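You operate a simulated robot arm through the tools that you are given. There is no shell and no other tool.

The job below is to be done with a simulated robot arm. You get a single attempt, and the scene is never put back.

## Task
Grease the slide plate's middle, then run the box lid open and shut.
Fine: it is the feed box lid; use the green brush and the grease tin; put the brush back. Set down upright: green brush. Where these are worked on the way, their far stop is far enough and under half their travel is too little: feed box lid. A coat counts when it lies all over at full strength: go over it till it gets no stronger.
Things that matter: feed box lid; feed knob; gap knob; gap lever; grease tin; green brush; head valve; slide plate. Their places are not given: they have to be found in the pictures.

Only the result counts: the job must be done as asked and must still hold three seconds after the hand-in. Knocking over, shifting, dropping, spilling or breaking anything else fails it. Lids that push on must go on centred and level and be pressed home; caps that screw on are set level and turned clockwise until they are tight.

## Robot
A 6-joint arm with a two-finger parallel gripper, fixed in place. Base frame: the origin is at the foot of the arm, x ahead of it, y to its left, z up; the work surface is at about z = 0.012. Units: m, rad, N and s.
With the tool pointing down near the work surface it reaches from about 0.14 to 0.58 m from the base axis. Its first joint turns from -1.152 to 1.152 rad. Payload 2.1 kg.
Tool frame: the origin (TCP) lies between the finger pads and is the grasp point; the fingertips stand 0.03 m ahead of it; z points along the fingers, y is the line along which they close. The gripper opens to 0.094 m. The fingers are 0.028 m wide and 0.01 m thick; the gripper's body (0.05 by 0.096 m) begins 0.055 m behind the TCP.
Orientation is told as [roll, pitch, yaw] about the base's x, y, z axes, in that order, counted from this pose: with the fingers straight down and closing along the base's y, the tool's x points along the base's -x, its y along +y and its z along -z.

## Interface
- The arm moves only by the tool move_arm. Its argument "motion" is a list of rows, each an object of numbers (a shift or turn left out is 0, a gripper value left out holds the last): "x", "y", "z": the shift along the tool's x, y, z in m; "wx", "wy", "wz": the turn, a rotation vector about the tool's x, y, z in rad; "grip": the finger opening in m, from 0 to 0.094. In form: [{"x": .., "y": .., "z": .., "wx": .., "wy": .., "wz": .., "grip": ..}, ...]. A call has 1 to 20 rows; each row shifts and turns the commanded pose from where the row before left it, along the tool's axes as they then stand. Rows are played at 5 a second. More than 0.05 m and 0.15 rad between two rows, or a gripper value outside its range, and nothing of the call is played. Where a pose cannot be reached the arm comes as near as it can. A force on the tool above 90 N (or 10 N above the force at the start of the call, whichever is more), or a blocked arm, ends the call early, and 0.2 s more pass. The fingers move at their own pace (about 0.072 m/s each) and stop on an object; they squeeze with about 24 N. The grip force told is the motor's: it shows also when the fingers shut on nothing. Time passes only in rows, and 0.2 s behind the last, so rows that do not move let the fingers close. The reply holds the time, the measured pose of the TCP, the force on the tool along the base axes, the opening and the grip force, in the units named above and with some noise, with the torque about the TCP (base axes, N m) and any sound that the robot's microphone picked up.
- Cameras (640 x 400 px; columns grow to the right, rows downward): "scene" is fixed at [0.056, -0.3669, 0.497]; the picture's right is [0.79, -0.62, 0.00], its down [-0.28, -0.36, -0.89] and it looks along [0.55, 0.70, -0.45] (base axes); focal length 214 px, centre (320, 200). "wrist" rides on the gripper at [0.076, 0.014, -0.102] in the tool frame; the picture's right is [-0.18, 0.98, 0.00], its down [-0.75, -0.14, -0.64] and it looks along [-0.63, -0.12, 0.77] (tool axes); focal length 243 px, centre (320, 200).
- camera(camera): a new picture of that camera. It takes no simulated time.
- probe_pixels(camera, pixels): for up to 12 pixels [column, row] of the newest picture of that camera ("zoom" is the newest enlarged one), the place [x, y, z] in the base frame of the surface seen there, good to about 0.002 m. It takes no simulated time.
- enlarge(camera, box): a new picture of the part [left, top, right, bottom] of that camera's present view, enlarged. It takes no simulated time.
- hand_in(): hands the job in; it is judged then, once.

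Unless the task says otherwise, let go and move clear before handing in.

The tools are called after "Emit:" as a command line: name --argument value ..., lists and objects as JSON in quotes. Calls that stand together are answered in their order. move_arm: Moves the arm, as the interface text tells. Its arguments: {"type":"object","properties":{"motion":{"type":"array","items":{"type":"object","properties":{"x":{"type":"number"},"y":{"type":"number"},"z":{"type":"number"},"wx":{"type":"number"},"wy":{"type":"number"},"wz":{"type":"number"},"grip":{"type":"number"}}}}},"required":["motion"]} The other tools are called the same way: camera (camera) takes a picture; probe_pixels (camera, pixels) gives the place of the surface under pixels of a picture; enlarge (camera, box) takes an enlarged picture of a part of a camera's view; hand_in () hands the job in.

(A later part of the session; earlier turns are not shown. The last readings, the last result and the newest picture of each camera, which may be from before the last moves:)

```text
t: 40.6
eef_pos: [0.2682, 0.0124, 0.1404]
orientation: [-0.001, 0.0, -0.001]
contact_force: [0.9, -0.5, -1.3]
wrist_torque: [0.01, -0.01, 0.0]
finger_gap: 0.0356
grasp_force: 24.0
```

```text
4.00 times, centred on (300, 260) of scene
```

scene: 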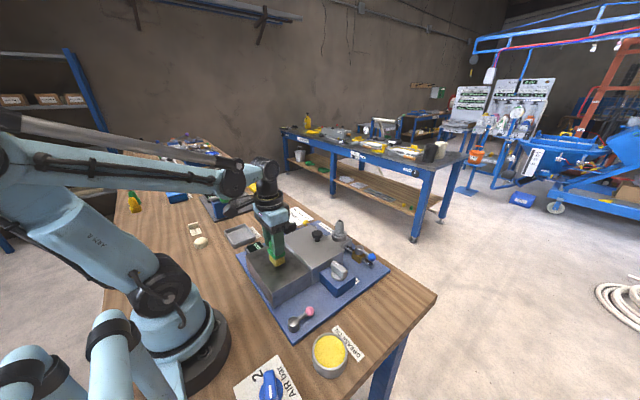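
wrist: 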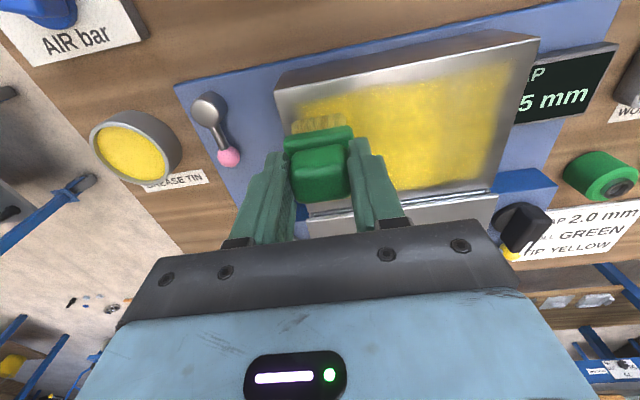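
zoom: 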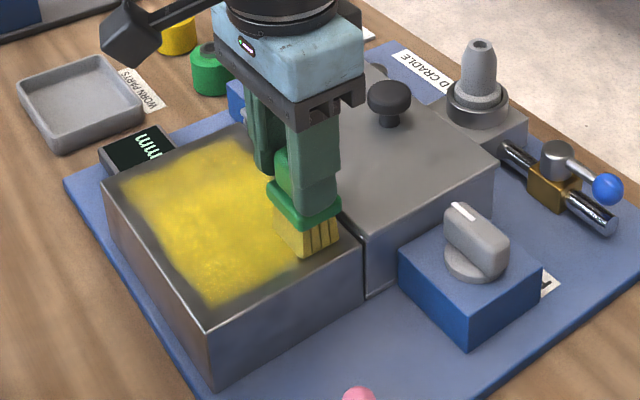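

Contact was lost at this end, so I'll press 1 mm more and stroke back level, checking force mid-way.

Emit:
move_arm --motion '[{"z": 0.001}, {"y": -0.006}, {"y": 0.01}, {"y": 0.01}, {"y": 0.01}, {"y": 0.01}, {"y": 0.01}, {"y": 0.01}, {"y": 0.01}, {"y": 0.01}, {"y": 0.01}, {"y": 0.01}, {"y": 0.01}, {}]'

Emit:
enlarge --camera "scene" --box '[230, 210, 370, 310]'

```text
t: 43.6
eef_pos: [0.2662, 0.116, 0.1392]
orientation: [-0.001, 0.001, 0.001]
contact_force: [-0.1, 0.3, 0.0]
wrist_torque: [-0.01, 0.0, -0.03]
finger_gap: 0.0356
grasp_force: 23.9
```

```text
4.00 times, centred on (300, 260) of scene
```

zoom: 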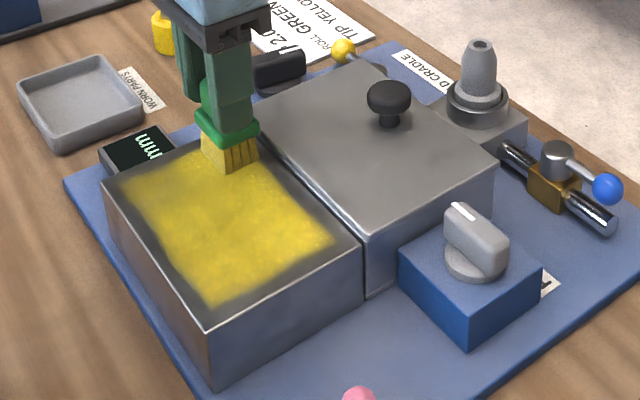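

The far band looks evener. There's no contact here again, so I'll press in 1 mm and stroke at x≈0.24 across.

Emit:
move_arm --motion '[{"z": 0.001}, {"y": 0.004}, {"x": 0.009}, {"x": 0.009}, {"x": 0.009}, {"y": -0.01}, {"y": -0.01}, {"y": -0.01}, {"y": -0.01}, {"y": -0.01}, {"y": -0.01}, {"y": -0.01}, {"y": -0.01}, {"y": -0.01}, {"y": -0.01}, {"y": -0.01}, {"y": -0.004}, {}]'

Emit:
enlarge --camera "scene" --box '[230, 210, 370, 310]'

```text
t: 47.4
eef_pos: [0.2398, 0.0046, 0.1381]
orientation: [0.002, -0.001, 0.001]
contact_force: [-2.4, 16.4, 48.9]
wrist_torque: [0.36, -0.31, 0.12]
finger_gap: 0.0355
grasp_force: 23.7
```

```text
4.00 times, centred on (300, 260) of scene
```

zoom: 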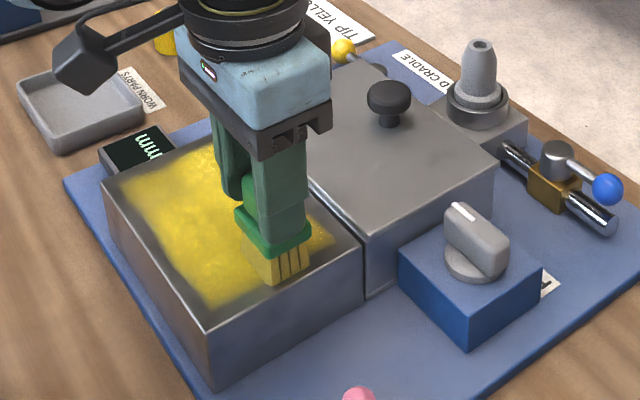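

Contact is firm at 49 N; the brush has slipped about 1 mm up in the grip, which is fine. I'll ease off slightly and do the near band in the +y direction.

Emit:
move_arm --motion '[{"z": -0.0003}, {"x": 0.009}, {"x": 0.009}, {"x": 0.01}, {"y": 0.01}, {"y": 0.01}, {"y": 0.01}, {"y": 0.01}, {"y": 0.01}, {"y": 0.01}, {"y": 0.01}, {"y": 0.01}, {"y": 0.01}, {"y": 0.01}, {"y": 0.01}, {"y": 0.004}, {}]'

Emit:
enlarge --camera "scene" --box '[230, 210, 370, 310]'

```text
t: 51.0
eef_pos: [0.2114, 0.1173, 0.1392]
orientation: [-0.001, -0.001, 0.0]
contact_force: [1.5, -13.6, 41.8]
wrist_torque: [-0.37, -0.42, -0.17]
finger_gap: 0.0357
grasp_force: 23.9
```

```text
4.00 times, centred on (300, 260) of scene
```

zoom: 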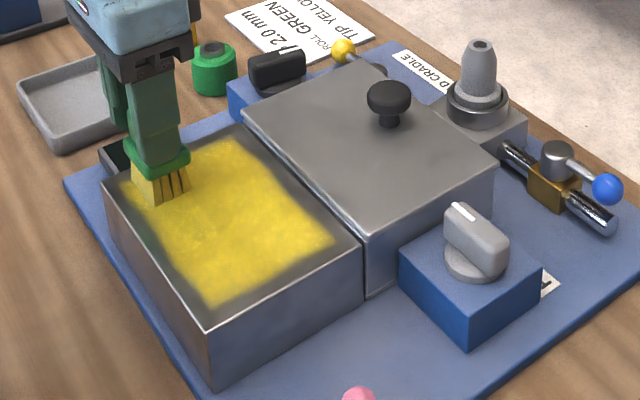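

The coat is getting richer with solid contact (42 N). I'll stroke back along the near band, then lift to inspect.

Emit:
move_arm --motion '[{"x": 0.003}, {"y": -0.01}, {"y": -0.01}, {"y": -0.01}, {"y": -0.01}, {"y": -0.01}, {"y": -0.01}, {"y": -0.01}, {"y": -0.01}, {"y": -0.01}, {"y": -0.01}, {"y": -0.01}, {"y": -0.004}, {}, {"z": -0.02}, {"z": -0.04}, {"y": -0.045}, {"y": -0.045}, {"y": -0.04}, {}]'

Emit:
enlarge --camera "wrist" --box '[380, 0, 640, 180]'

Emit:
enlarge --camera "scene" --box '[230, 210, 370, 310]'

```text
t: 55.2
eef_pos: [0.2098, -0.1245, 0.1989]
orientation: [0.001, 0.0, 0.0]
contact_force: [-0.1, -0.4, -1.9]
wrist_torque: [0.01, 0.03, 0.03]
finger_gap: 0.0354
grasp_force: 24.0
```

```text
2.22 times, centred on (510, 90) of wrist
```

zoom: 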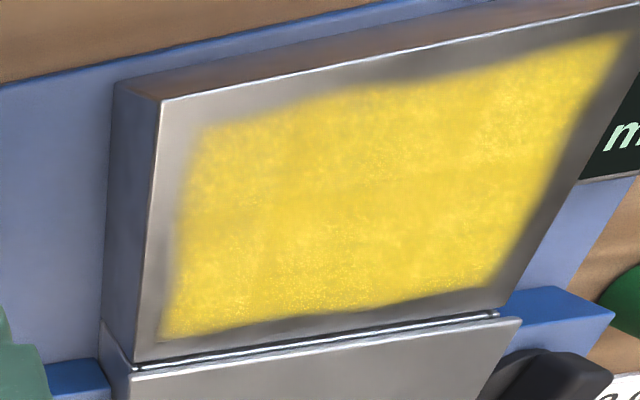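

```text
4.00 times, centred on (300, 260) of scene
```

zoom: 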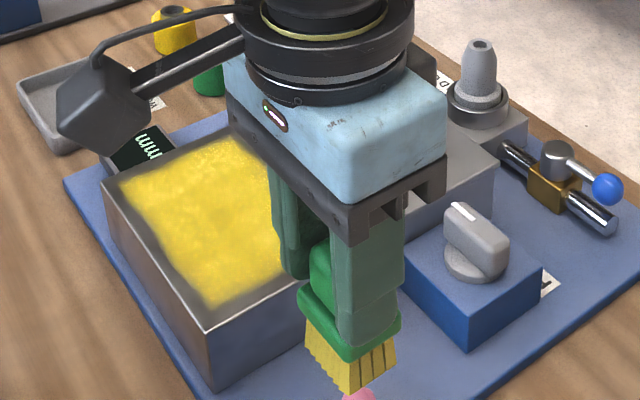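

The coat is much more uniform, but slight variation remains. I'll reload and go over it once more, to confirm it gets no stronger.

Emit:
move_arm --motion '[{"x": -0.013, "y": -0.029}, {"y": -0.029}, {"z": 0.04}, {"z": 0.04}, {"z": 0.02}, {"z": 0.0025}, {"z": 0.001}, {}, {}]'

Emit:
enlarge --camera "scene" --box '[260, 260, 420, 390]'

```text
t: 57.2
eef_pos: [0.2222, -0.1847, 0.0956]
orientation: [-0.002, 0.001, -0.001]
contact_force: [-12.4, -4.8, 60.8]
wrist_torque: [-0.11, -0.11, -0.03]
finger_gap: 0.0356
grasp_force: 23.6
```

```text
3.08 times, centred on (340, 325) of scene
```

zoom: 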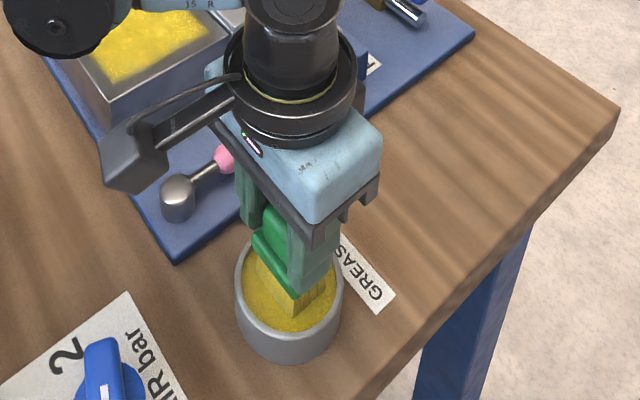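

The brush is reloaded at 60 N contact. I'll lift and return to the plate's far-left corner for another full pass.

Emit:
move_arm --motion '[{"z": -0.002}, {"z": -0.018}, {"z": -0.03}, {"z": -0.035}, {"x": -0.0065, "y": 0.0428}, {"x": -0.0065, "y": 0.0428}, {"x": -0.0065, "y": 0.0428}, {"x": -0.0065, "y": 0.0428}, {"x": -0.0065, "y": 0.0428}, {"x": -0.0065, "y": 0.0428}, {"x": -0.0065, "y": 0.0428}, {"z": 0.03}, {"z": 0.008}, {"z": 0.0025}, {"z": 0.001}, {}]'

Emit:
enlarge --camera "scene" --box '[230, 210, 370, 310]'

```text
t: 60.6
eef_pos: [0.2654, 0.1162, 0.1401]
orientation: [0.0, -0.001, 0.001]
contact_force: [0.4, 0.0, -1.1]
wrist_torque: [-0.03, 0.0, -0.02]
finger_gap: 0.0356
grasp_force: 24.1
```

```text
4.00 times, centred on (300, 260) of scene
```

zoom: 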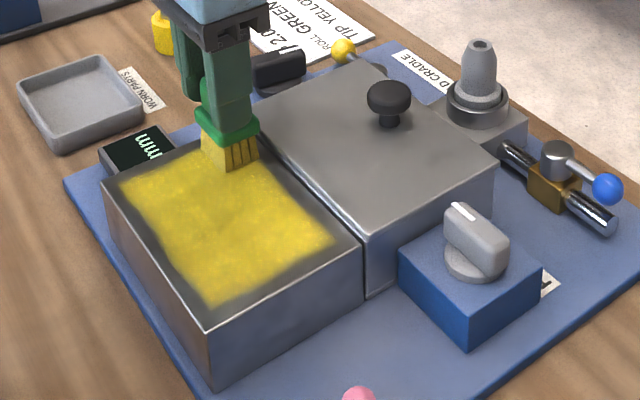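

Not quite touching yet (-1 N at z 0.1401), so I'll press 1.5 mm in two steps and stroke the far band toward -y.

Emit:
move_arm --motion '[{"z": 0.0008}, {"z": 0.0007}, {"y": -0.01}, {"y": -0.01}, {"y": -0.01}, {"y": -0.01}, {"y": -0.01}, {"y": -0.01}, {"y": -0.01}, {"y": -0.01}, {"y": -0.01}, {"y": -0.01}, {"y": -0.01}, {}]'

```text
t: 63.6
eef_pos: [0.27, 0.0058, 0.1382]
orientation: [0.006, 0.0, 0.003]
contact_force: [-3.4, 20.9, 70.3]
wrist_torque: [0.41, -0.69, 0.21]
finger_gap: 0.0358
grasp_force: 24.1
```

Force is 70 N at this end, so I'll ease 0.8 mm, shift to the middle band and stroke +y, pressing slightly deeper as I go.

Emit:
move_arm --motion '[{"z": -0.0008}, {"x": 0.009}, {"x": 0.009}, {"x": 0.009}, {"y": 0.01, "z": 8e-05}, {"y": 0.01, "z": 8e-05}, {"y": 0.01, "z": 8e-05}, {"y": 0.01, "z": 8e-05}, {"y": 0.01, "z": 8e-05}, {"y": 0.01, "z": 8e-05}, {"y": 0.01, "z": 8e-05}, {"y": 0.01, "z": 8e-05}, {"y": 0.01, "z": 8e-05}, {"y": 0.01, "z": 8e-05}, {"y": 0.01, "z": 8e-05}, {}]'

Emit:
enlarge --camera "scene" --box '[230, 210, 370, 310]'

```text
t: 67.0
eef_pos: [0.2432, 0.1162, 0.1377]
orientation: [-0.006, -0.001, 0.002]
contact_force: [-1.9, -24.7, 78.2]
wrist_torque: [-0.52, -0.47, -0.14]
finger_gap: 0.0357
grasp_force: 24.1
```

```text
4.00 times, centred on (300, 260) of scene
```

zoom: 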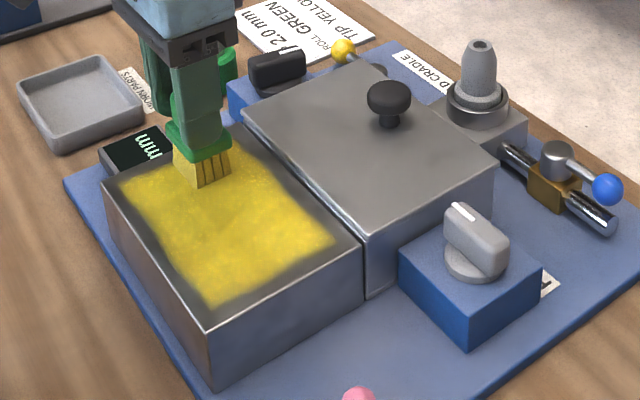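

Firm contact (78 N); I'll ease 1.2 mm and do the near band toward -y.

Emit:
move_arm --motion '[{"z": -0.0012}, {"x": 0.01}, {"x": 0.01}, {"x": 0.01}, {"y": -0.01}, {"y": -0.01}, {"y": -0.01}, {"y": -0.01}, {"y": -0.01}, {"y": -0.01}, {"y": -0.01}, {"y": -0.01}, {"y": -0.01}, {"y": -0.01}, {"y": -0.01}, {}]'

Emit:
enlarge --camera "scene" --box '[230, 210, 370, 310]'

```text
t: 70.4
eef_pos: [0.2116, 0.0063, 0.139]
orientation: [0.002, 0.002, 0.001]
contact_force: [-1.2, 14.2, 46.8]
wrist_torque: [0.32, -0.49, 0.15]
finger_gap: 0.0358
grasp_force: 24.0
```

```text
4.00 times, centred on (300, 260) of scene
```

zoom: 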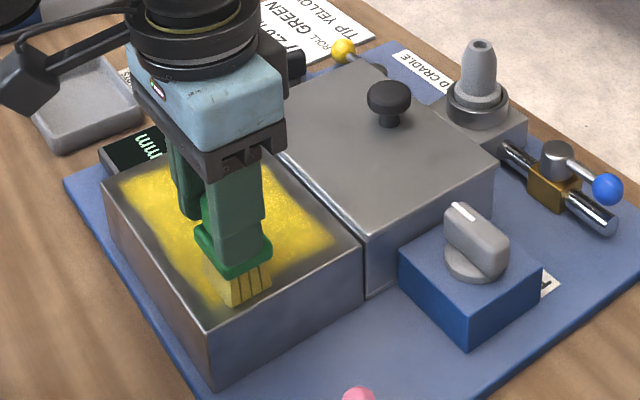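

Contact was steady at 47 N. I'll do crosswise passes back along x≈0.23 and x≈0.255 in +y, then look.

Emit:
move_arm --motion '[{"x": -0.01}, {"x": -0.01}, {"x": -0.01}, {"x": -0.01}, {"x": -0.01}, {"y": 0.01, "z": 5e-05}, {"y": 0.01, "z": 5e-05}, {"y": 0.01, "z": 5e-05}, {"y": 0.01, "z": 5e-05}, {"y": 0.01, "z": 5e-05}, {"y": 0.01, "z": 5e-05}, {"y": 0.01, "z": 5e-05}, {"y": 0.01, "z": 5e-05}, {"y": 0.01, "z": 5e-05}, {"y": 0.01, "z": 5e-05}, {"y": 0.01, "z": 5e-05}, {}]'

Emit:
camera --camera "wrist"

Emit:
enlarge --camera "scene" --box '[230, 210, 370, 310]'

```text
t: 74.0
eef_pos: [0.2623, 0.1148, 0.1387]
orientation: [-0.006, -0.001, -0.001]
contact_force: [-5.5, -23.8, 76.8]
wrist_torque: [-0.52, -0.46, -0.16]
finger_gap: 0.0358
grasp_force: 23.8
```

```text
taken
```

wrist: 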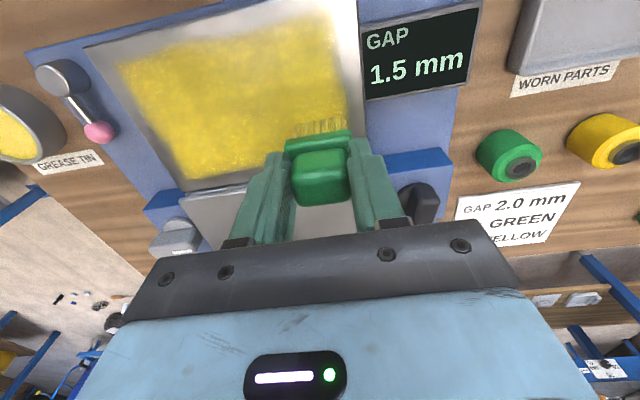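

```text
4.00 times, centred on (300, 260) of scene
```

zoom: 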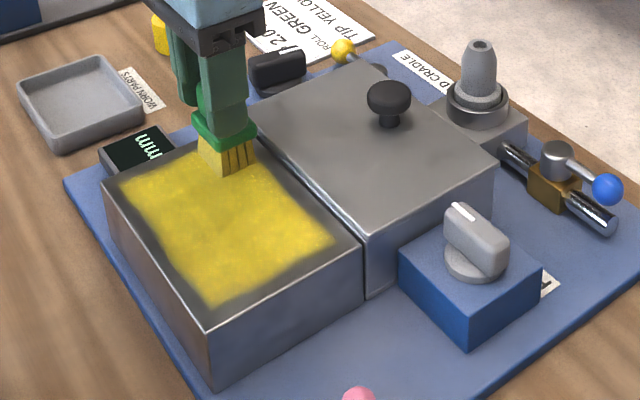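

The coat looks filled. I'll lift and go back to the same viewpoint as before to compare its strength.

Emit:
move_arm --motion '[{"z": -0.02}, {"z": -0.04}, {"x": 0.01, "y": -0.04}, {"x": 0.01, "y": -0.04}, {"x": 0.01, "y": -0.04}, {"x": 0.01, "y": -0.04}, {"x": 0.01, "y": -0.04}, {"y": -0.039}, {}]'

Emit:
enlarge --camera "wrist" --box '[380, 0, 640, 180]'

Emit:
enlarge --camera "scene" --box '[230, 210, 370, 310]'

```text
t: 76.0
eef_pos: [0.2074, -0.1231, 0.1995]
orientation: [-0.001, 0.0, 0.003]
contact_force: [-0.9, 0.3, -1.1]
wrist_torque: [0.01, 0.03, -0.01]
finger_gap: 0.0356
grasp_force: 23.3
```

```text
2.22 times, centred on (510, 90) of wrist
```

zoom: 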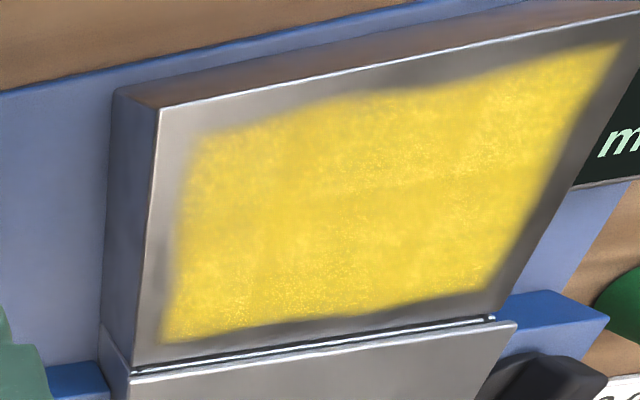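

```text
4.00 times, centred on (300, 260) of scene
```

zoom: 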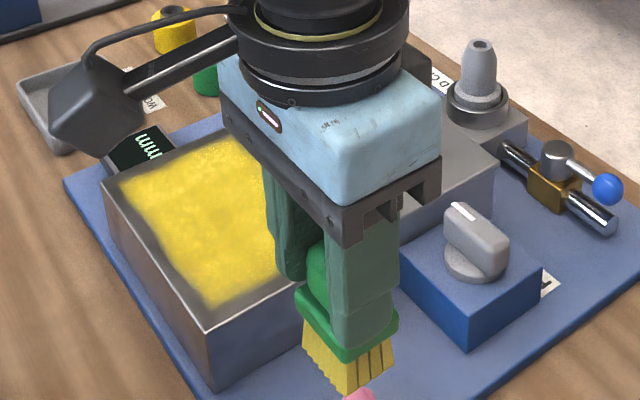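

Coat looks nearly the same as in the last view, so it's close to saturated. For certainty I'll reload once more and go over the edges of the zone.

Emit:
move_arm --motion '[{"x": -0.0155, "y": -0.03}, {"y": -0.03}, {"z": 0.04}, {"z": 0.04}, {"z": 0.02}, {"z": 0.0025}, {"z": 0.0008}, {}, {"z": -0.002}, {"z": -0.018}, {"z": -0.03}, {"z": -0.033}]'

Emit:
enlarge --camera "scene" --box '[260, 260, 420, 390]'

```text
t: 78.6
eef_pos: [0.2261, -0.1844, 0.1764]
orientation: [-0.001, 0.0, 0.0]
contact_force: [0.4, 0.1, -1.0]
wrist_torque: [0.0, 0.0, -0.01]
finger_gap: 0.0356
grasp_force: 24.0
```

```text
3.08 times, centred on (340, 325) of scene
```

zoom: 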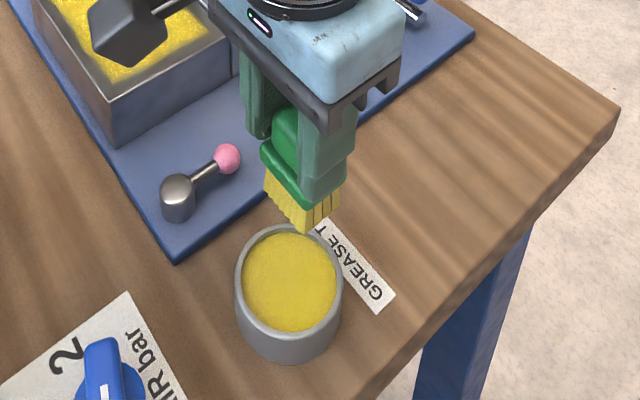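

Brush is fully yellow again. I'll go to the near-right corner of the zone (0.206, 0.002) and touch down.

Emit:
move_arm --motion '[{"x": 0.005, "y": 0.0466}, {"x": 0.005, "y": 0.0466}, {"x": 0.005, "y": 0.0466}, {"x": 0.005, "y": 0.0466}, {"z": 0.025}, {"z": 0.009}, {"z": 0.002}, {"z": 0.001}, {}]'

```text
t: 80.6
eef_pos: [0.2046, 0.004, 0.1397]
orientation: [-0.001, 0.001, 0.0]
contact_force: [1.0, 0.2, -1.3]
wrist_torque: [-0.03, 0.04, -0.01]
finger_gap: 0.0357
grasp_force: 23.9
```

Emit:
move_arm --motion '[{"z": 0.0007}, {"z": 0.0005}, {"y": 0.014}, {"y": 0.014, "z": 5e-05}, {"y": 0.014, "z": 5e-05}, {"y": 0.014, "z": 5e-05}, {"y": 0.014, "z": 5e-05}, {"y": 0.014, "z": 5e-05}, {"y": 0.014, "z": 5e-05}, {"y": 0.014, "z": 5e-05}, {"y": 0.005}, {}]'

```text
t: 83.2
eef_pos: [0.205, 0.1201, 0.1378]
orientation: [-0.002, 0.0, 0.0]
contact_force: [-2.0, -14.7, 44.5]
wrist_torque: [-0.42, -0.52, -0.18]
finger_gap: 0.0357
grasp_force: 24.0
```

Good steady contact at 44 N. Next along the +y edge outward, then back along the far band.

Emit:
move_arm --motion '[{"x": -0.013}, {"x": -0.013}, {"x": -0.013}, {"x": -0.013}, {"x": -0.013}, {"z": -0.0002, "y": -0.014}, {"y": -0.014}, {"y": -0.014}, {"y": -0.014}, {"y": -0.014}, {"y": -0.014}, {"y": -0.014}, {"y": -0.014}, {"y": -0.007}, {}]'

Emit:
enlarge --camera "scene" --box '[230, 210, 370, 310]'

```text
t: 86.4
eef_pos: [0.2702, 0.0017, 0.139]
orientation: [0.0, 0.0, 0.0]
contact_force: [-0.8, 4.5, 14.5]
wrist_torque: [0.2, -0.33, 0.09]
finger_gap: 0.0355
grasp_force: 24.3
```

```text
4.00 times, centred on (300, 260) of scene
```

zoom: 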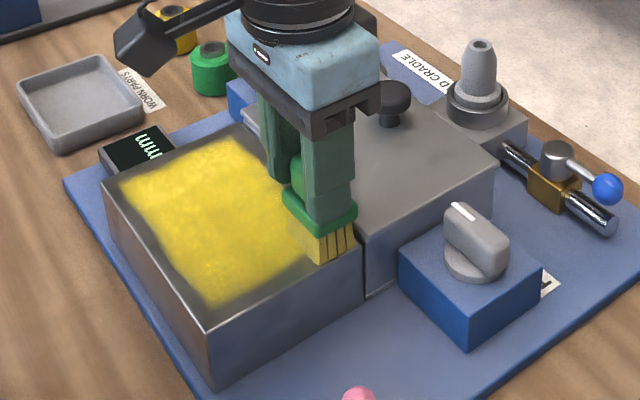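

Now inward along the -y edge to the near side, then a last pass down the middle band.

Emit:
move_arm --motion '[{"z": 0.0004}, {"x": 0.013}, {"x": 0.013}, {"x": 0.013}, {"x": 0.013}, {"x": 0.01}, {"x": -0.013}, {"x": -0.015}, {"y": 0.014}, {"y": 0.014, "z": 5e-05}, {"y": 0.014, "z": 5e-05}, {"y": 0.014, "z": 5e-05}, {"y": 0.014, "z": 5e-05}, {"y": 0.014, "z": 5e-05}, {"y": 0.014, "z": 5e-05}, {"y": 0.014, "z": 5e-05}, {}]'

Emit:
enlarge --camera "scene" --box '[230, 210, 370, 310]'

```text
t: 90.0
eef_pos: [0.2359, 0.1129, 0.1383]
orientation: [-0.003, -0.001, 0.001]
contact_force: [-1.3, -16.5, 58.2]
wrist_torque: [-0.49, -0.59, -0.16]
finger_gap: 0.0356
grasp_force: 24.3
```

```text
4.00 times, centred on (300, 260) of scene
```

zoom: 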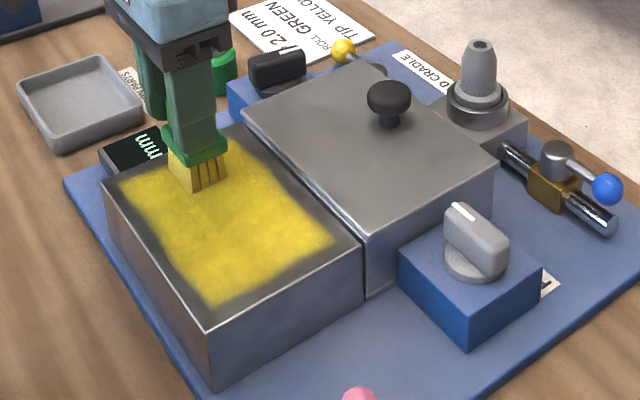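

Contact held all along. I'll lift and compare from the same viewpoint once more.

Emit:
move_arm --motion '[{"z": -0.02}, {"z": -0.04}, {"x": 0.005, "y": -0.04}, {"x": 0.005, "y": -0.04}, {"x": 0.005, "y": -0.04}, {"x": 0.005, "y": -0.04}, {"x": 0.005, "y": -0.04}, {"y": -0.036}, {}]'

Emit:
enlarge --camera "wrist" --box '[380, 0, 640, 180]'

Emit:
camera --camera "wrist"

```text
t: 92.0
eef_pos: [0.214, -0.1209, 0.1946]
orientation: [0.001, 0.0, 0.001]
contact_force: [-0.1, 1.2, -1.5]
wrist_torque: [0.01, 0.01, 0.0]
finger_gap: 0.0358
grasp_force: 24.2
```

```text
2.22 times, centred on (510, 90) of wrist
```

zoom: 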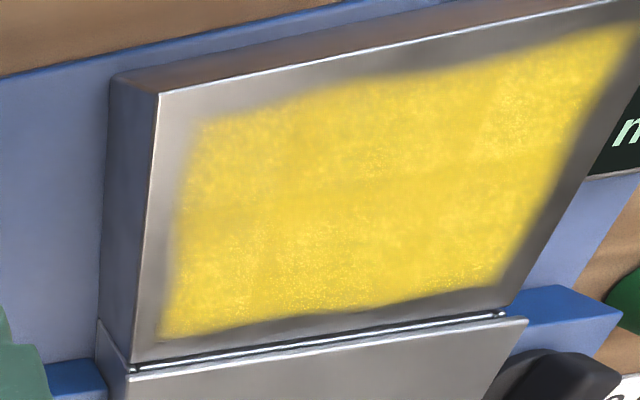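

```text
taken
```

wrist: 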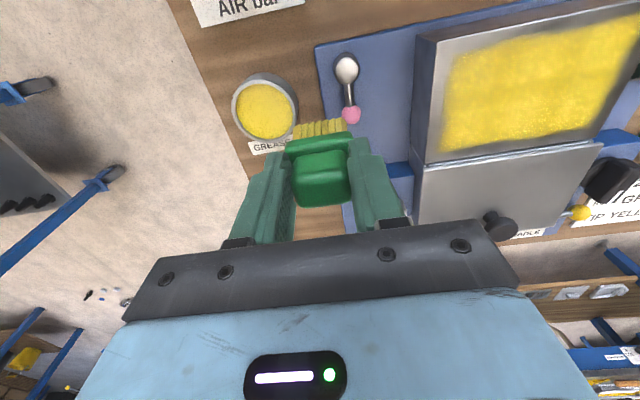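

The coat is uniform and looks very slightly brighter than before, so I'll do one more reloaded pass over all three bands to be sure it's saturated.

Emit:
move_arm --motion '[{"x": -0.01, "y": -0.031}, {"y": -0.031}, {"z": 0.04}, {"z": 0.04}, {"z": 0.016}, {"z": 0.0025}, {"z": 0.0006}, {}, {"z": -0.002}, {"z": -0.018}, {"z": -0.03}, {"z": -0.033}, {"x": 0.003, "y": 0.046}, {"x": 0.003, "y": 0.046}, {"x": 0.003, "y": 0.046}, {"x": 0.003, "y": 0.046}, {"z": 0.025}, {"z": 0.009}, {"z": 0.002}, {}]'

```text
t: 96.2
eef_pos: [0.2108, 0.0, 0.1428]
orientation: [0.0, 0.0, 0.001]
contact_force: [0.1, 0.3, -1.1]
wrist_torque: [0.01, 0.03, 0.0]
finger_gap: 0.0355
grasp_force: 23.4
```

Emit:
move_arm --motion '[{"z": 0.003}, {"z": 0.001}, {"z": 0.0005}, {"y": 0.014}, {"y": 0.014, "z": 5e-05}, {"y": 0.014, "z": 5e-05}, {"y": 0.014, "z": 5e-05}, {"y": 0.014, "z": 5e-05}, {"y": 0.014, "z": 5e-05}, {"y": 0.014, "z": 5e-05}, {"y": 0.014, "z": 5e-05}, {"y": 0.008}, {}]'

Emit:
enlarge --camera "scene" --box '[230, 210, 370, 310]'

```text
t: 99.0
eef_pos: [0.2097, 0.1193, 0.1387]
orientation: [0.0, 0.001, -0.001]
contact_force: [-0.1, -0.8, -1.7]
wrist_torque: [0.01, -0.01, 0.01]
finger_gap: 0.0357
grasp_force: 23.9
```

```text
4.00 times, centred on (300, 260) of scene
```

zoom: 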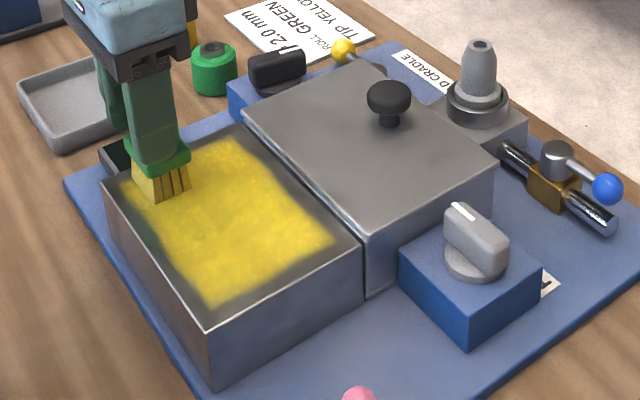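

No contact at this end, so I'll press 1.3 mm and stroke back along near, then across.

Emit:
move_arm --motion '[{"z": 0.0007}, {"z": 0.0006}, {"y": -0.014}, {"y": -0.014}, {"y": -0.014}, {"y": -0.014}, {"y": -0.014}, {"y": -0.014}, {"y": -0.014}, {"y": -0.014}, {"y": -0.006}, {}]'

```text
t: 101.6
eef_pos: [0.2095, 0.002, 0.1387]
orientation: [0.001, 0.0, 0.002]
contact_force: [1.4, 14.9, 41.4]
wrist_torque: [0.38, -0.74, 0.3]
finger_gap: 0.0359
grasp_force: 24.5
```

Emit:
move_arm --motion '[{"x": -0.01}, {"x": -0.01}, {"x": -0.01}, {"y": 0.014, "z": 5e-05}, {"y": 0.014, "z": 5e-05}, {"y": 0.014, "z": 5e-05}, {"y": 0.014, "z": 5e-05}, {"y": 0.014, "z": 5e-05}, {"y": 0.014, "z": 5e-05}, {"y": 0.014, "z": 5e-05}, {"y": 0.014, "z": 5e-05}, {"y": 0.006}, {}]'

```text
t: 104.4
eef_pos: [0.2389, 0.1186, 0.1379]
orientation: [-0.004, -0.001, -0.001]
contact_force: [0.0, -16.4, 48.7]
wrist_torque: [-0.41, -0.71, -0.23]
finger_gap: 0.0357
grasp_force: 24.3
```

Emit:
move_arm --motion '[{"z": -0.0003}, {"x": -0.01}, {"x": -0.01}, {"x": -0.01}, {"y": -0.014}, {"y": -0.014}, {"y": -0.014}, {"y": -0.014}, {"y": -0.014}, {"y": -0.014}, {"y": -0.014}, {"y": -0.014}, {"y": -0.006}, {}]'

Emit:
enlarge --camera "scene" --box '[230, 210, 370, 310]'

```text
t: 107.4
eef_pos: [0.2699, 0.0031, 0.1398]
orientation: [0.004, -0.001, 0.002]
contact_force: [-4.0, 16.9, 50.1]
wrist_torque: [0.35, -0.49, 0.24]
finger_gap: 0.0356
grasp_force: 23.9
```

```text
4.00 times, centred on (300, 260) of scene
```

zoom: 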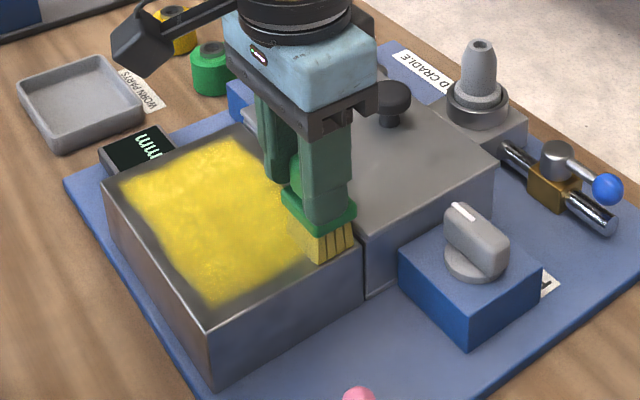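

Full pass done with good contact. I'll lift, check the coat en route, and carry the brush back over its original spot.

Emit:
move_arm --motion '[{"z": -0.02}, {"z": -0.04}, {"x": 0.011, "y": -0.025}, {"x": 0.011, "y": -0.025}, {"x": 0.011, "y": -0.025}, {"x": 0.011, "y": -0.025}, {"x": 0.011, "y": -0.025}, {}]'

Emit:
enlarge --camera "wrist" --box '[380, 0, 640, 180]'

```text
t: 109.2
eef_pos: [0.215, -0.1238, 0.1962]
orientation: [0.0, 0.0, 0.001]
contact_force: [-0.8, -0.9, 0.6]
wrist_torque: [-0.03, 0.0, 0.03]
finger_gap: 0.0355
grasp_force: 23.4
```

```text
2.22 times, centred on (510, 90) of wrist
```

zoom: 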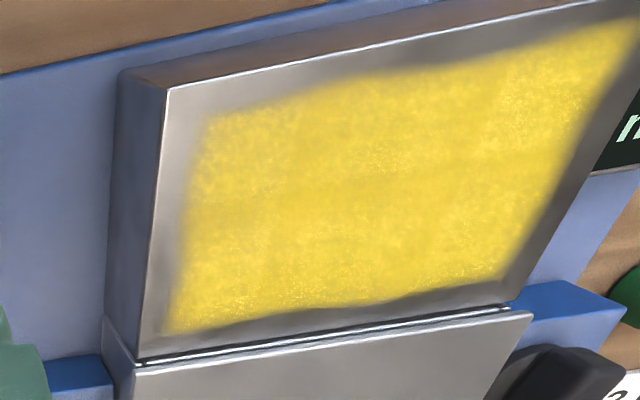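

The coat looks the same as last time, so it's saturated. I'll take the brush over its original spot (0.367,-0.185) and descend to just above the table.

Emit:
move_arm --motion '[{"x": -0.038, "y": -0.0154}, {"x": -0.038, "y": -0.0154}, {"x": -0.038, "y": -0.0154}, {"x": -0.038, "y": -0.0154}, {}, {"z": 0.04}, {"z": 0.04}, {"z": 0.03}, {"z": 0.008}, {}]'

Emit:
enlarge --camera "scene" --box '[320, 230, 440, 330]'

```text
t: 111.4
eef_pos: [0.3678, -0.1851, 0.0806]
orientation: [0.0, 0.001, -0.001]
contact_force: [0.0, -0.2, -0.6]
wrist_torque: [0.03, 0.05, 0.05]
finger_gap: 0.0357
grasp_force: 23.7
```

```text
4.00 times, centred on (380, 280) of scene
```

zoom: 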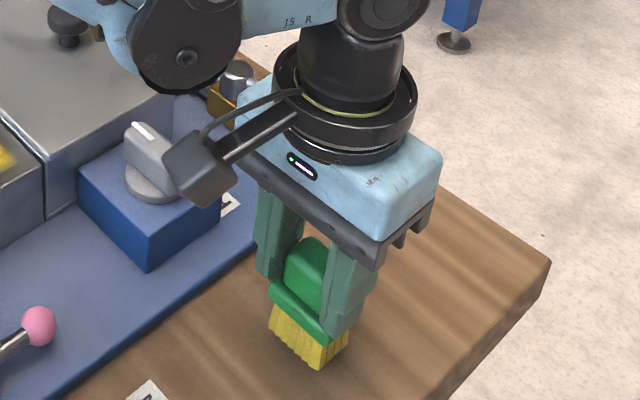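

Lowering in small steps until the bristles touch the table.

Emit:
move_arm --motion '[{"z": 0.004}, {"z": 0.002}, {"z": 0.001}, {"z": 0.001}, {}]'

```text
t: 112.6
eef_pos: [0.3665, -0.1864, 0.0718]
orientation: [0.001, 0.0, 0.001]
contact_force: [0.4, -0.6, -0.8]
wrist_torque: [0.01, 0.0, 0.05]
finger_gap: 0.0356
grasp_force: 23.6
```

Emit:
move_arm --motion '[{"z": 0.0007}, {"z": 0.0006}, {}]'

Emit:
enlarge --camera "scene" --box '[320, 230, 440, 330]'

```text
t: 113.4
eef_pos: [0.3663, -0.1842, 0.0713]
orientation: [0.001, 0.0, 0.0]
contact_force: [0.7, -0.2, -1.0]
wrist_torque: [-0.02, 0.03, 0.01]
finger_gap: 0.0355
grasp_force: 24.2
```

```text
4.00 times, centred on (380, 280) of scene
```

zoom: 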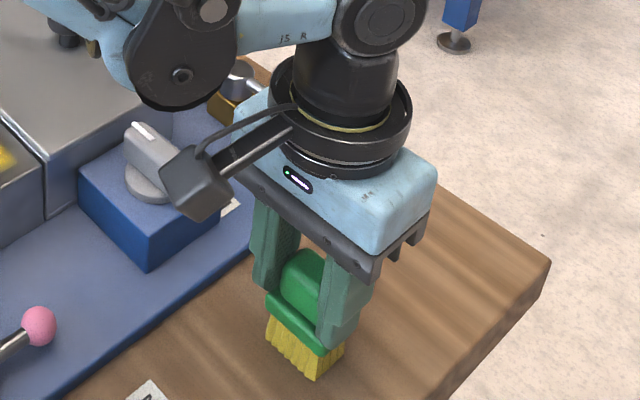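

Emit:
move_arm --motion '[{"z": 0.0007}, {"z": 0.0006}, {}]'

```text
t: 114.2
eef_pos: [0.367, -0.1842, 0.0712]
orientation: [-0.002, -0.001, 0.001]
contact_force: [-4.6, -4.8, 59.8]
wrist_torque: [-0.11, -0.6, -0.07]
finger_gap: 0.0355
grasp_force: 24.1
```

Touched down at 60 N. I'll ease off 1 mm, open slowly, and check it stands.

Emit:
move_arm --motion '[{"z": -0.001}, {}, {"grip": 0.04}, {"grip": 0.05}, {"grip": 0.07}, {}, {}]'

Emit:
enlarge --camera "scene" --box '[320, 230, 440, 330]'

```text
t: 115.8
eef_pos: [0.3655, -0.1838, 0.071]
orientation: [0.003, 0.0, 0.001]
contact_force: [1.7, 0.0, 2.3]
wrist_torque: [-0.07, 0.01, -0.01]
finger_gap: 0.0701
grasp_force: 0.3
```

```text
4.00 times, centred on (380, 280) of scene
```

zoom: 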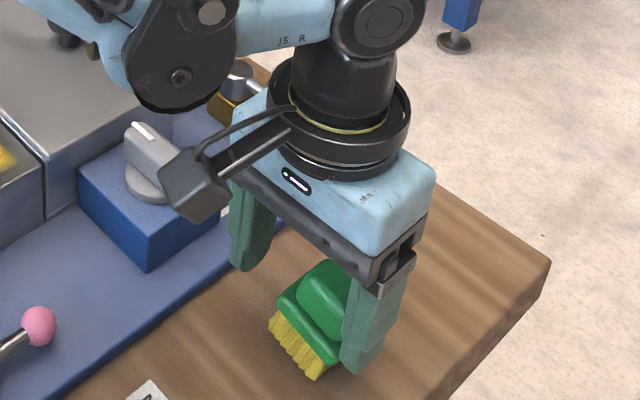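

The brush looks tilted now, possibly leaning on the right finger. I'll look more closely before moving.

Emit:
enlarge --camera "scene" --box '[350, 280, 410, 330]'

Emit:
enlarge --camera "wrist" --box '[250, 90, 390, 230]'

```text
8.00 times, centred on (380, 305) of scene
```

zoom: 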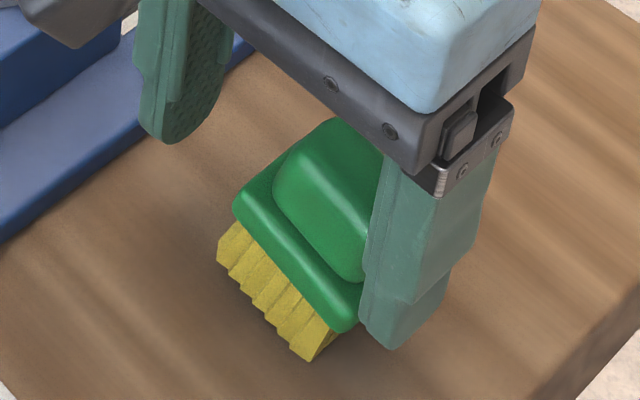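

```text
2.86 times, centred on (320, 160) of wrist
```

zoom: 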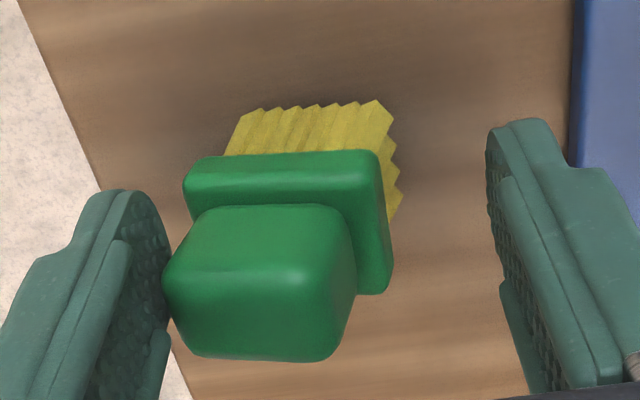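

Emit:
probe_pixels --camera "zoom" --pixels '[[190, 185], [375, 160], [385, 285], [240, 115], [378, 103], [215, 230], [335, 225], [190, 340], [330, 345], [270, 270], [390, 220], [240, 210]]'

```text
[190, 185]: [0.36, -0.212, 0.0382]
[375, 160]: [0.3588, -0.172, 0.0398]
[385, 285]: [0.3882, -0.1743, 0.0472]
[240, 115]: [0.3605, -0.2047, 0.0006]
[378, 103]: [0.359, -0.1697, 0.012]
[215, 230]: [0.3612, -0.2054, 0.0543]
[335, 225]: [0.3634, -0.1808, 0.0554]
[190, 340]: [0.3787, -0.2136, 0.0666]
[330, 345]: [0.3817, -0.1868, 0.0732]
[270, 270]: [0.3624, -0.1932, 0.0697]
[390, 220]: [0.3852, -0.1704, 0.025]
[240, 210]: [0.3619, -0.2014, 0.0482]
```

The brush leans about 14° toward the -y finger, likely kicked on release while still pressed down. Closing the fingers gently should bring it upright; I'll do that slowly and check.

Emit:
move_arm --motion '[{"grip": 0.062}, {"grip": 0.056}, {"grip": 0.05}, {"grip": 0.045}, {"grip": 0.042}, {"grip": 0.04}, {}]'

Emit:
enlarge --camera "scene" --box '[350, 280, 410, 330]'

Emit:
enlarge --camera "wrist" --box '[250, 90, 390, 230]'

```text
t: 117.4
eef_pos: [0.3662, -0.1833, 0.0722]
orientation: [0.0, 0.0, 0.0]
contact_force: [-0.4, 1.5, 23.8]
wrist_torque: [-0.44, -0.28, 0.0]
finger_gap: 0.0392
grasp_force: 0.0
```

```text
8.00 times, centred on (380, 305) of scene
```

zoom: 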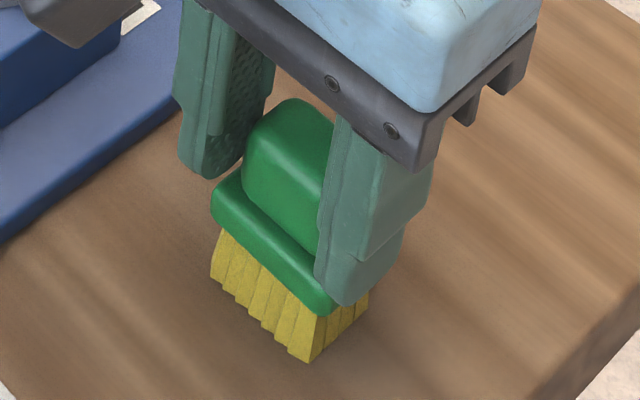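

```text
2.86 times, centred on (320, 160) of wrist
```

zoom: 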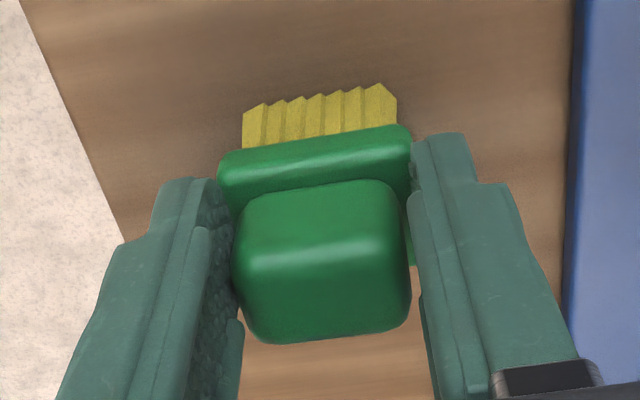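

It's upright again. The 24 N upward force with no grip shows that the fingertips were pressing on the collar and had tipped it. I'll lift a few mm first, then open and rise.

Emit:
move_arm --motion '[{"z": -0.001}, {"z": -0.001}, {"z": -0.001}, {"z": -0.001}, {}]'

Emit:
enlarge --camera "scene" --box '[350, 280, 410, 330]'

```text
t: 118.6
eef_pos: [0.3671, -0.1864, 0.074]
orientation: [0.0, 0.001, 0.0]
contact_force: [-0.6, 0.5, -0.4]
wrist_torque: [-0.01, 0.01, 0.0]
finger_gap: 0.0398
grasp_force: 0.1
```

```text
8.00 times, centred on (380, 305) of scene
```

zoom: 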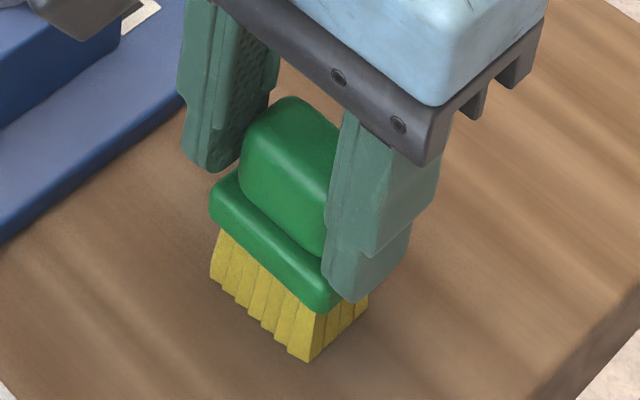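

The force has gone and the brush stands upright on its own. I'll open the fingers, then rise.

Emit:
move_arm --motion '[{"z": -0.002}, {"grip": 0.05}, {"grip": 0.06}, {"grip": 0.07}, {}, {"z": -0.02}, {"z": -0.04}, {"z": -0.045}, {}]'

Emit:
enlarge --camera "scene" --box '[320, 250, 440, 340]'

Emit:
camera --camera "wrist"

```text
t: 120.6
eef_pos: [0.3649, -0.1841, 0.1809]
orientation: [0.0, -0.001, 0.0]
contact_force: [0.5, 0.5, -0.2]
wrist_torque: [0.02, 0.0, 0.0]
finger_gap: 0.0703
grasp_force: 0.0
```

```text
4.44 times, centred on (380, 295) of scene
```

zoom: 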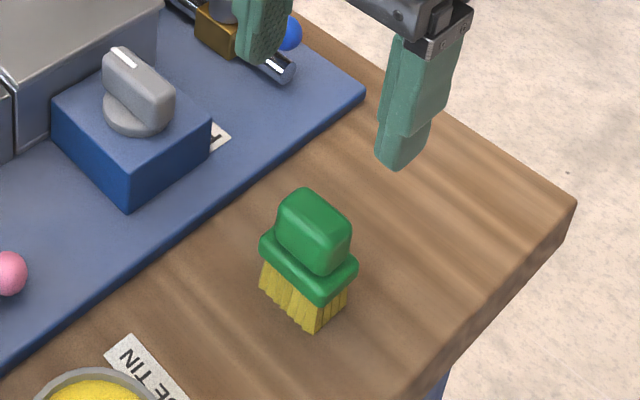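

```text
taken
```

wrist: 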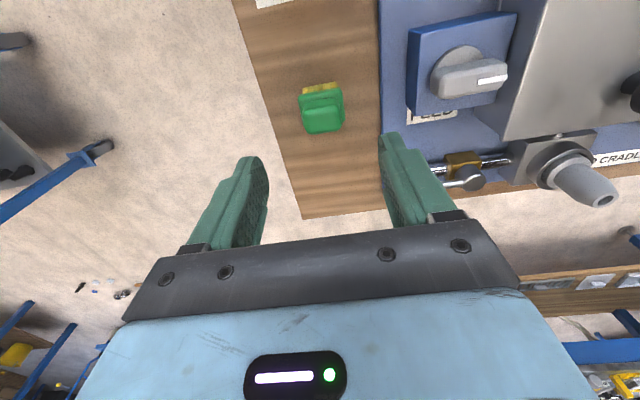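

The brush stands upright on its spot. Now for the lid: I'll look at its knob and edges.

Emit:
move_arm --motion '[{"z": -0.04}, {"x": 0.03, "y": 0.03}, {"x": 0.03, "y": 0.03}, {"x": 0.03, "y": 0.03}, {"x": 0.03, "y": 0.03}, {}]'

Emit:
camera --camera "wrist"

Emit:
enlarge --camera "scene" --box '[280, 210, 400, 310]'

```text
t: 122.0
eef_pos: [0.2443, -0.0657, 0.2175]
orientation: [-0.001, 0.001, 0.0]
contact_force: [0.3, -0.9, -0.5]
wrist_torque: [0.01, -0.03, -0.01]
finger_gap: 0.07
grasp_force: 0.0
```

```text
taken
```

wrist: 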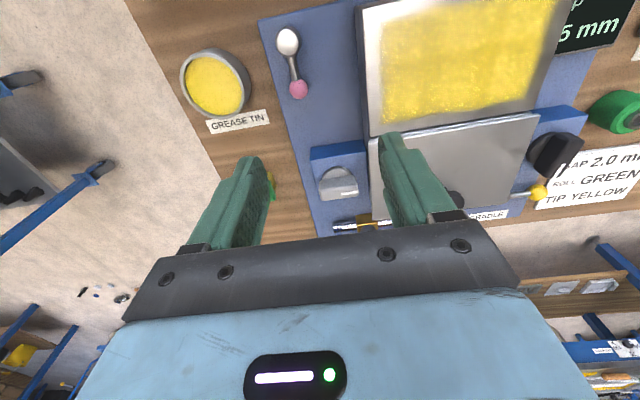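

```text
4.00 times, centred on (340, 260) of scene
```

zoom: 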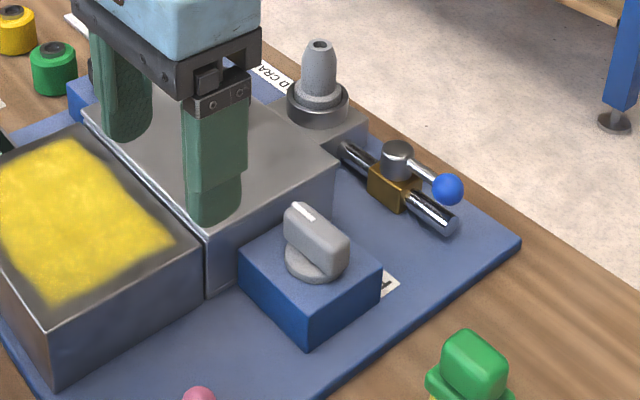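

I'll shift to y≈0.06 so the knob is visible to the wrist camera between the fingers.

Emit:
move_arm --motion '[{"y": 0.042, "z": -0.015}, {"y": 0.042, "z": -0.015}, {"y": 0.042, "x": 0.025}, {}]'

Emit:
camera --camera "wrist"

Emit:
enlarge --camera "wrist" --box '[220, 20, 440, 230]'

Emit:
enlarge --camera "scene" --box '[280, 210, 400, 310]'

```text
t: 123.0
eef_pos: [0.2217, 0.061, 0.2501]
orientation: [0.0, 0.0, 0.0]
contact_force: [0.1, 1.5, -0.4]
wrist_torque: [0.01, 0.0, -0.01]
finger_gap: 0.0701
grasp_force: 0.0
```

```text
taken
```

wrist: 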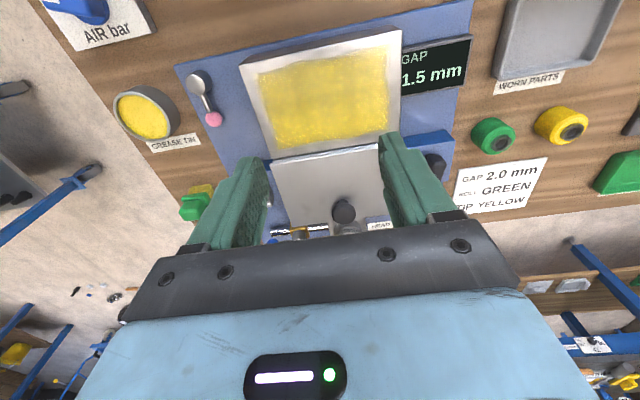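

```text
1.90 times, centred on (330, 125) of wrist
```

zoom: 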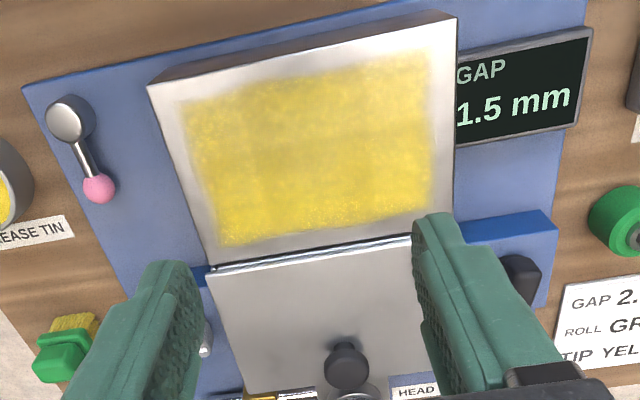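

```text
4.00 times, centred on (340, 260) of scene
```

zoom: 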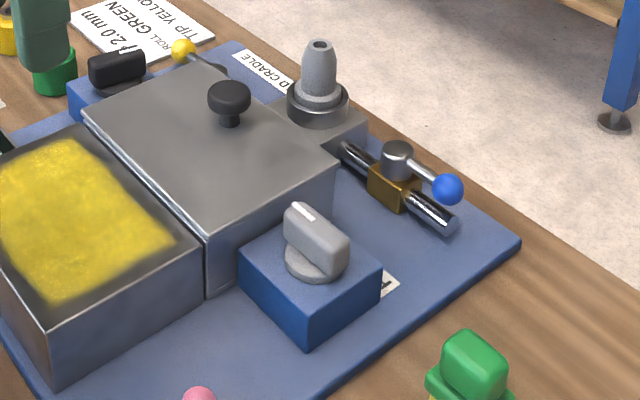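

Emit:
enlarge --camera "scene" --box '[320, 240, 370, 285]'

Emit:
enlarge --camera "scene" --box '[295, 225, 335, 285]'

Emit:
enlarge --camera "wrist" --box '[260, 140, 400, 180]'

```text
8.89 times, centred on (345, 262) of scene
```

zoom: 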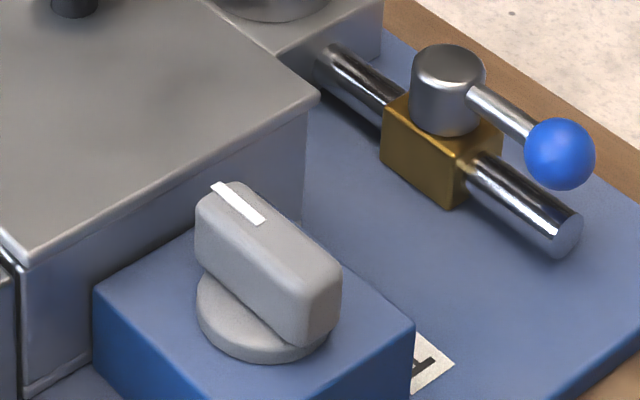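

```text
6.67 times, centred on (315, 255) of scene
```

zoom: 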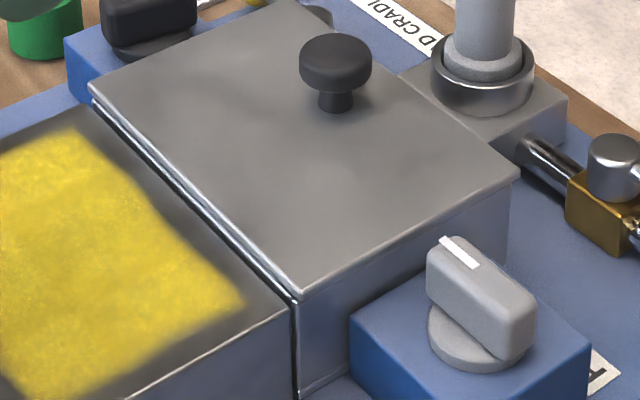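

```text
4.57 times, centred on (330, 160) of wrist
```

zoom: 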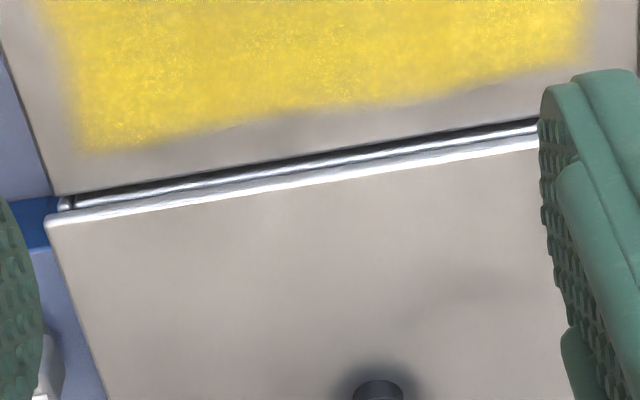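

The bright rod between plate and lid looks like a hinge pin, so the lid is hinged at x≈0.297 and lifted by the knob near its free edge. I'll measure the knob, hinge and lid edges.

Emit:
probe_pixels --camera "zoom" --pixels '[[150, 187], [300, 163], [450, 137], [70, 203], [300, 180], [50, 222]]'

Emit:
enlarge --camera "scene" --box '[295, 225, 335, 285]'

```text
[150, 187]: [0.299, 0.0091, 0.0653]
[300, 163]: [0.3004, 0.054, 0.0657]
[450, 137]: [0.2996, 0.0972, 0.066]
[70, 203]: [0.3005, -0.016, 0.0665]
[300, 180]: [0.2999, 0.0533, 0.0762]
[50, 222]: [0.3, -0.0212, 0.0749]
```

```text
6.67 times, centred on (315, 255) of scene
```

zoom: 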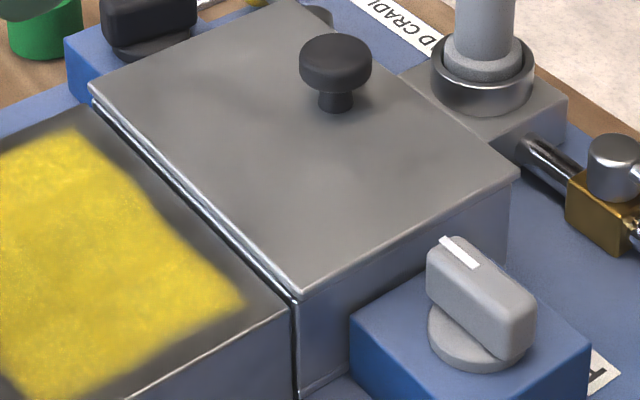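

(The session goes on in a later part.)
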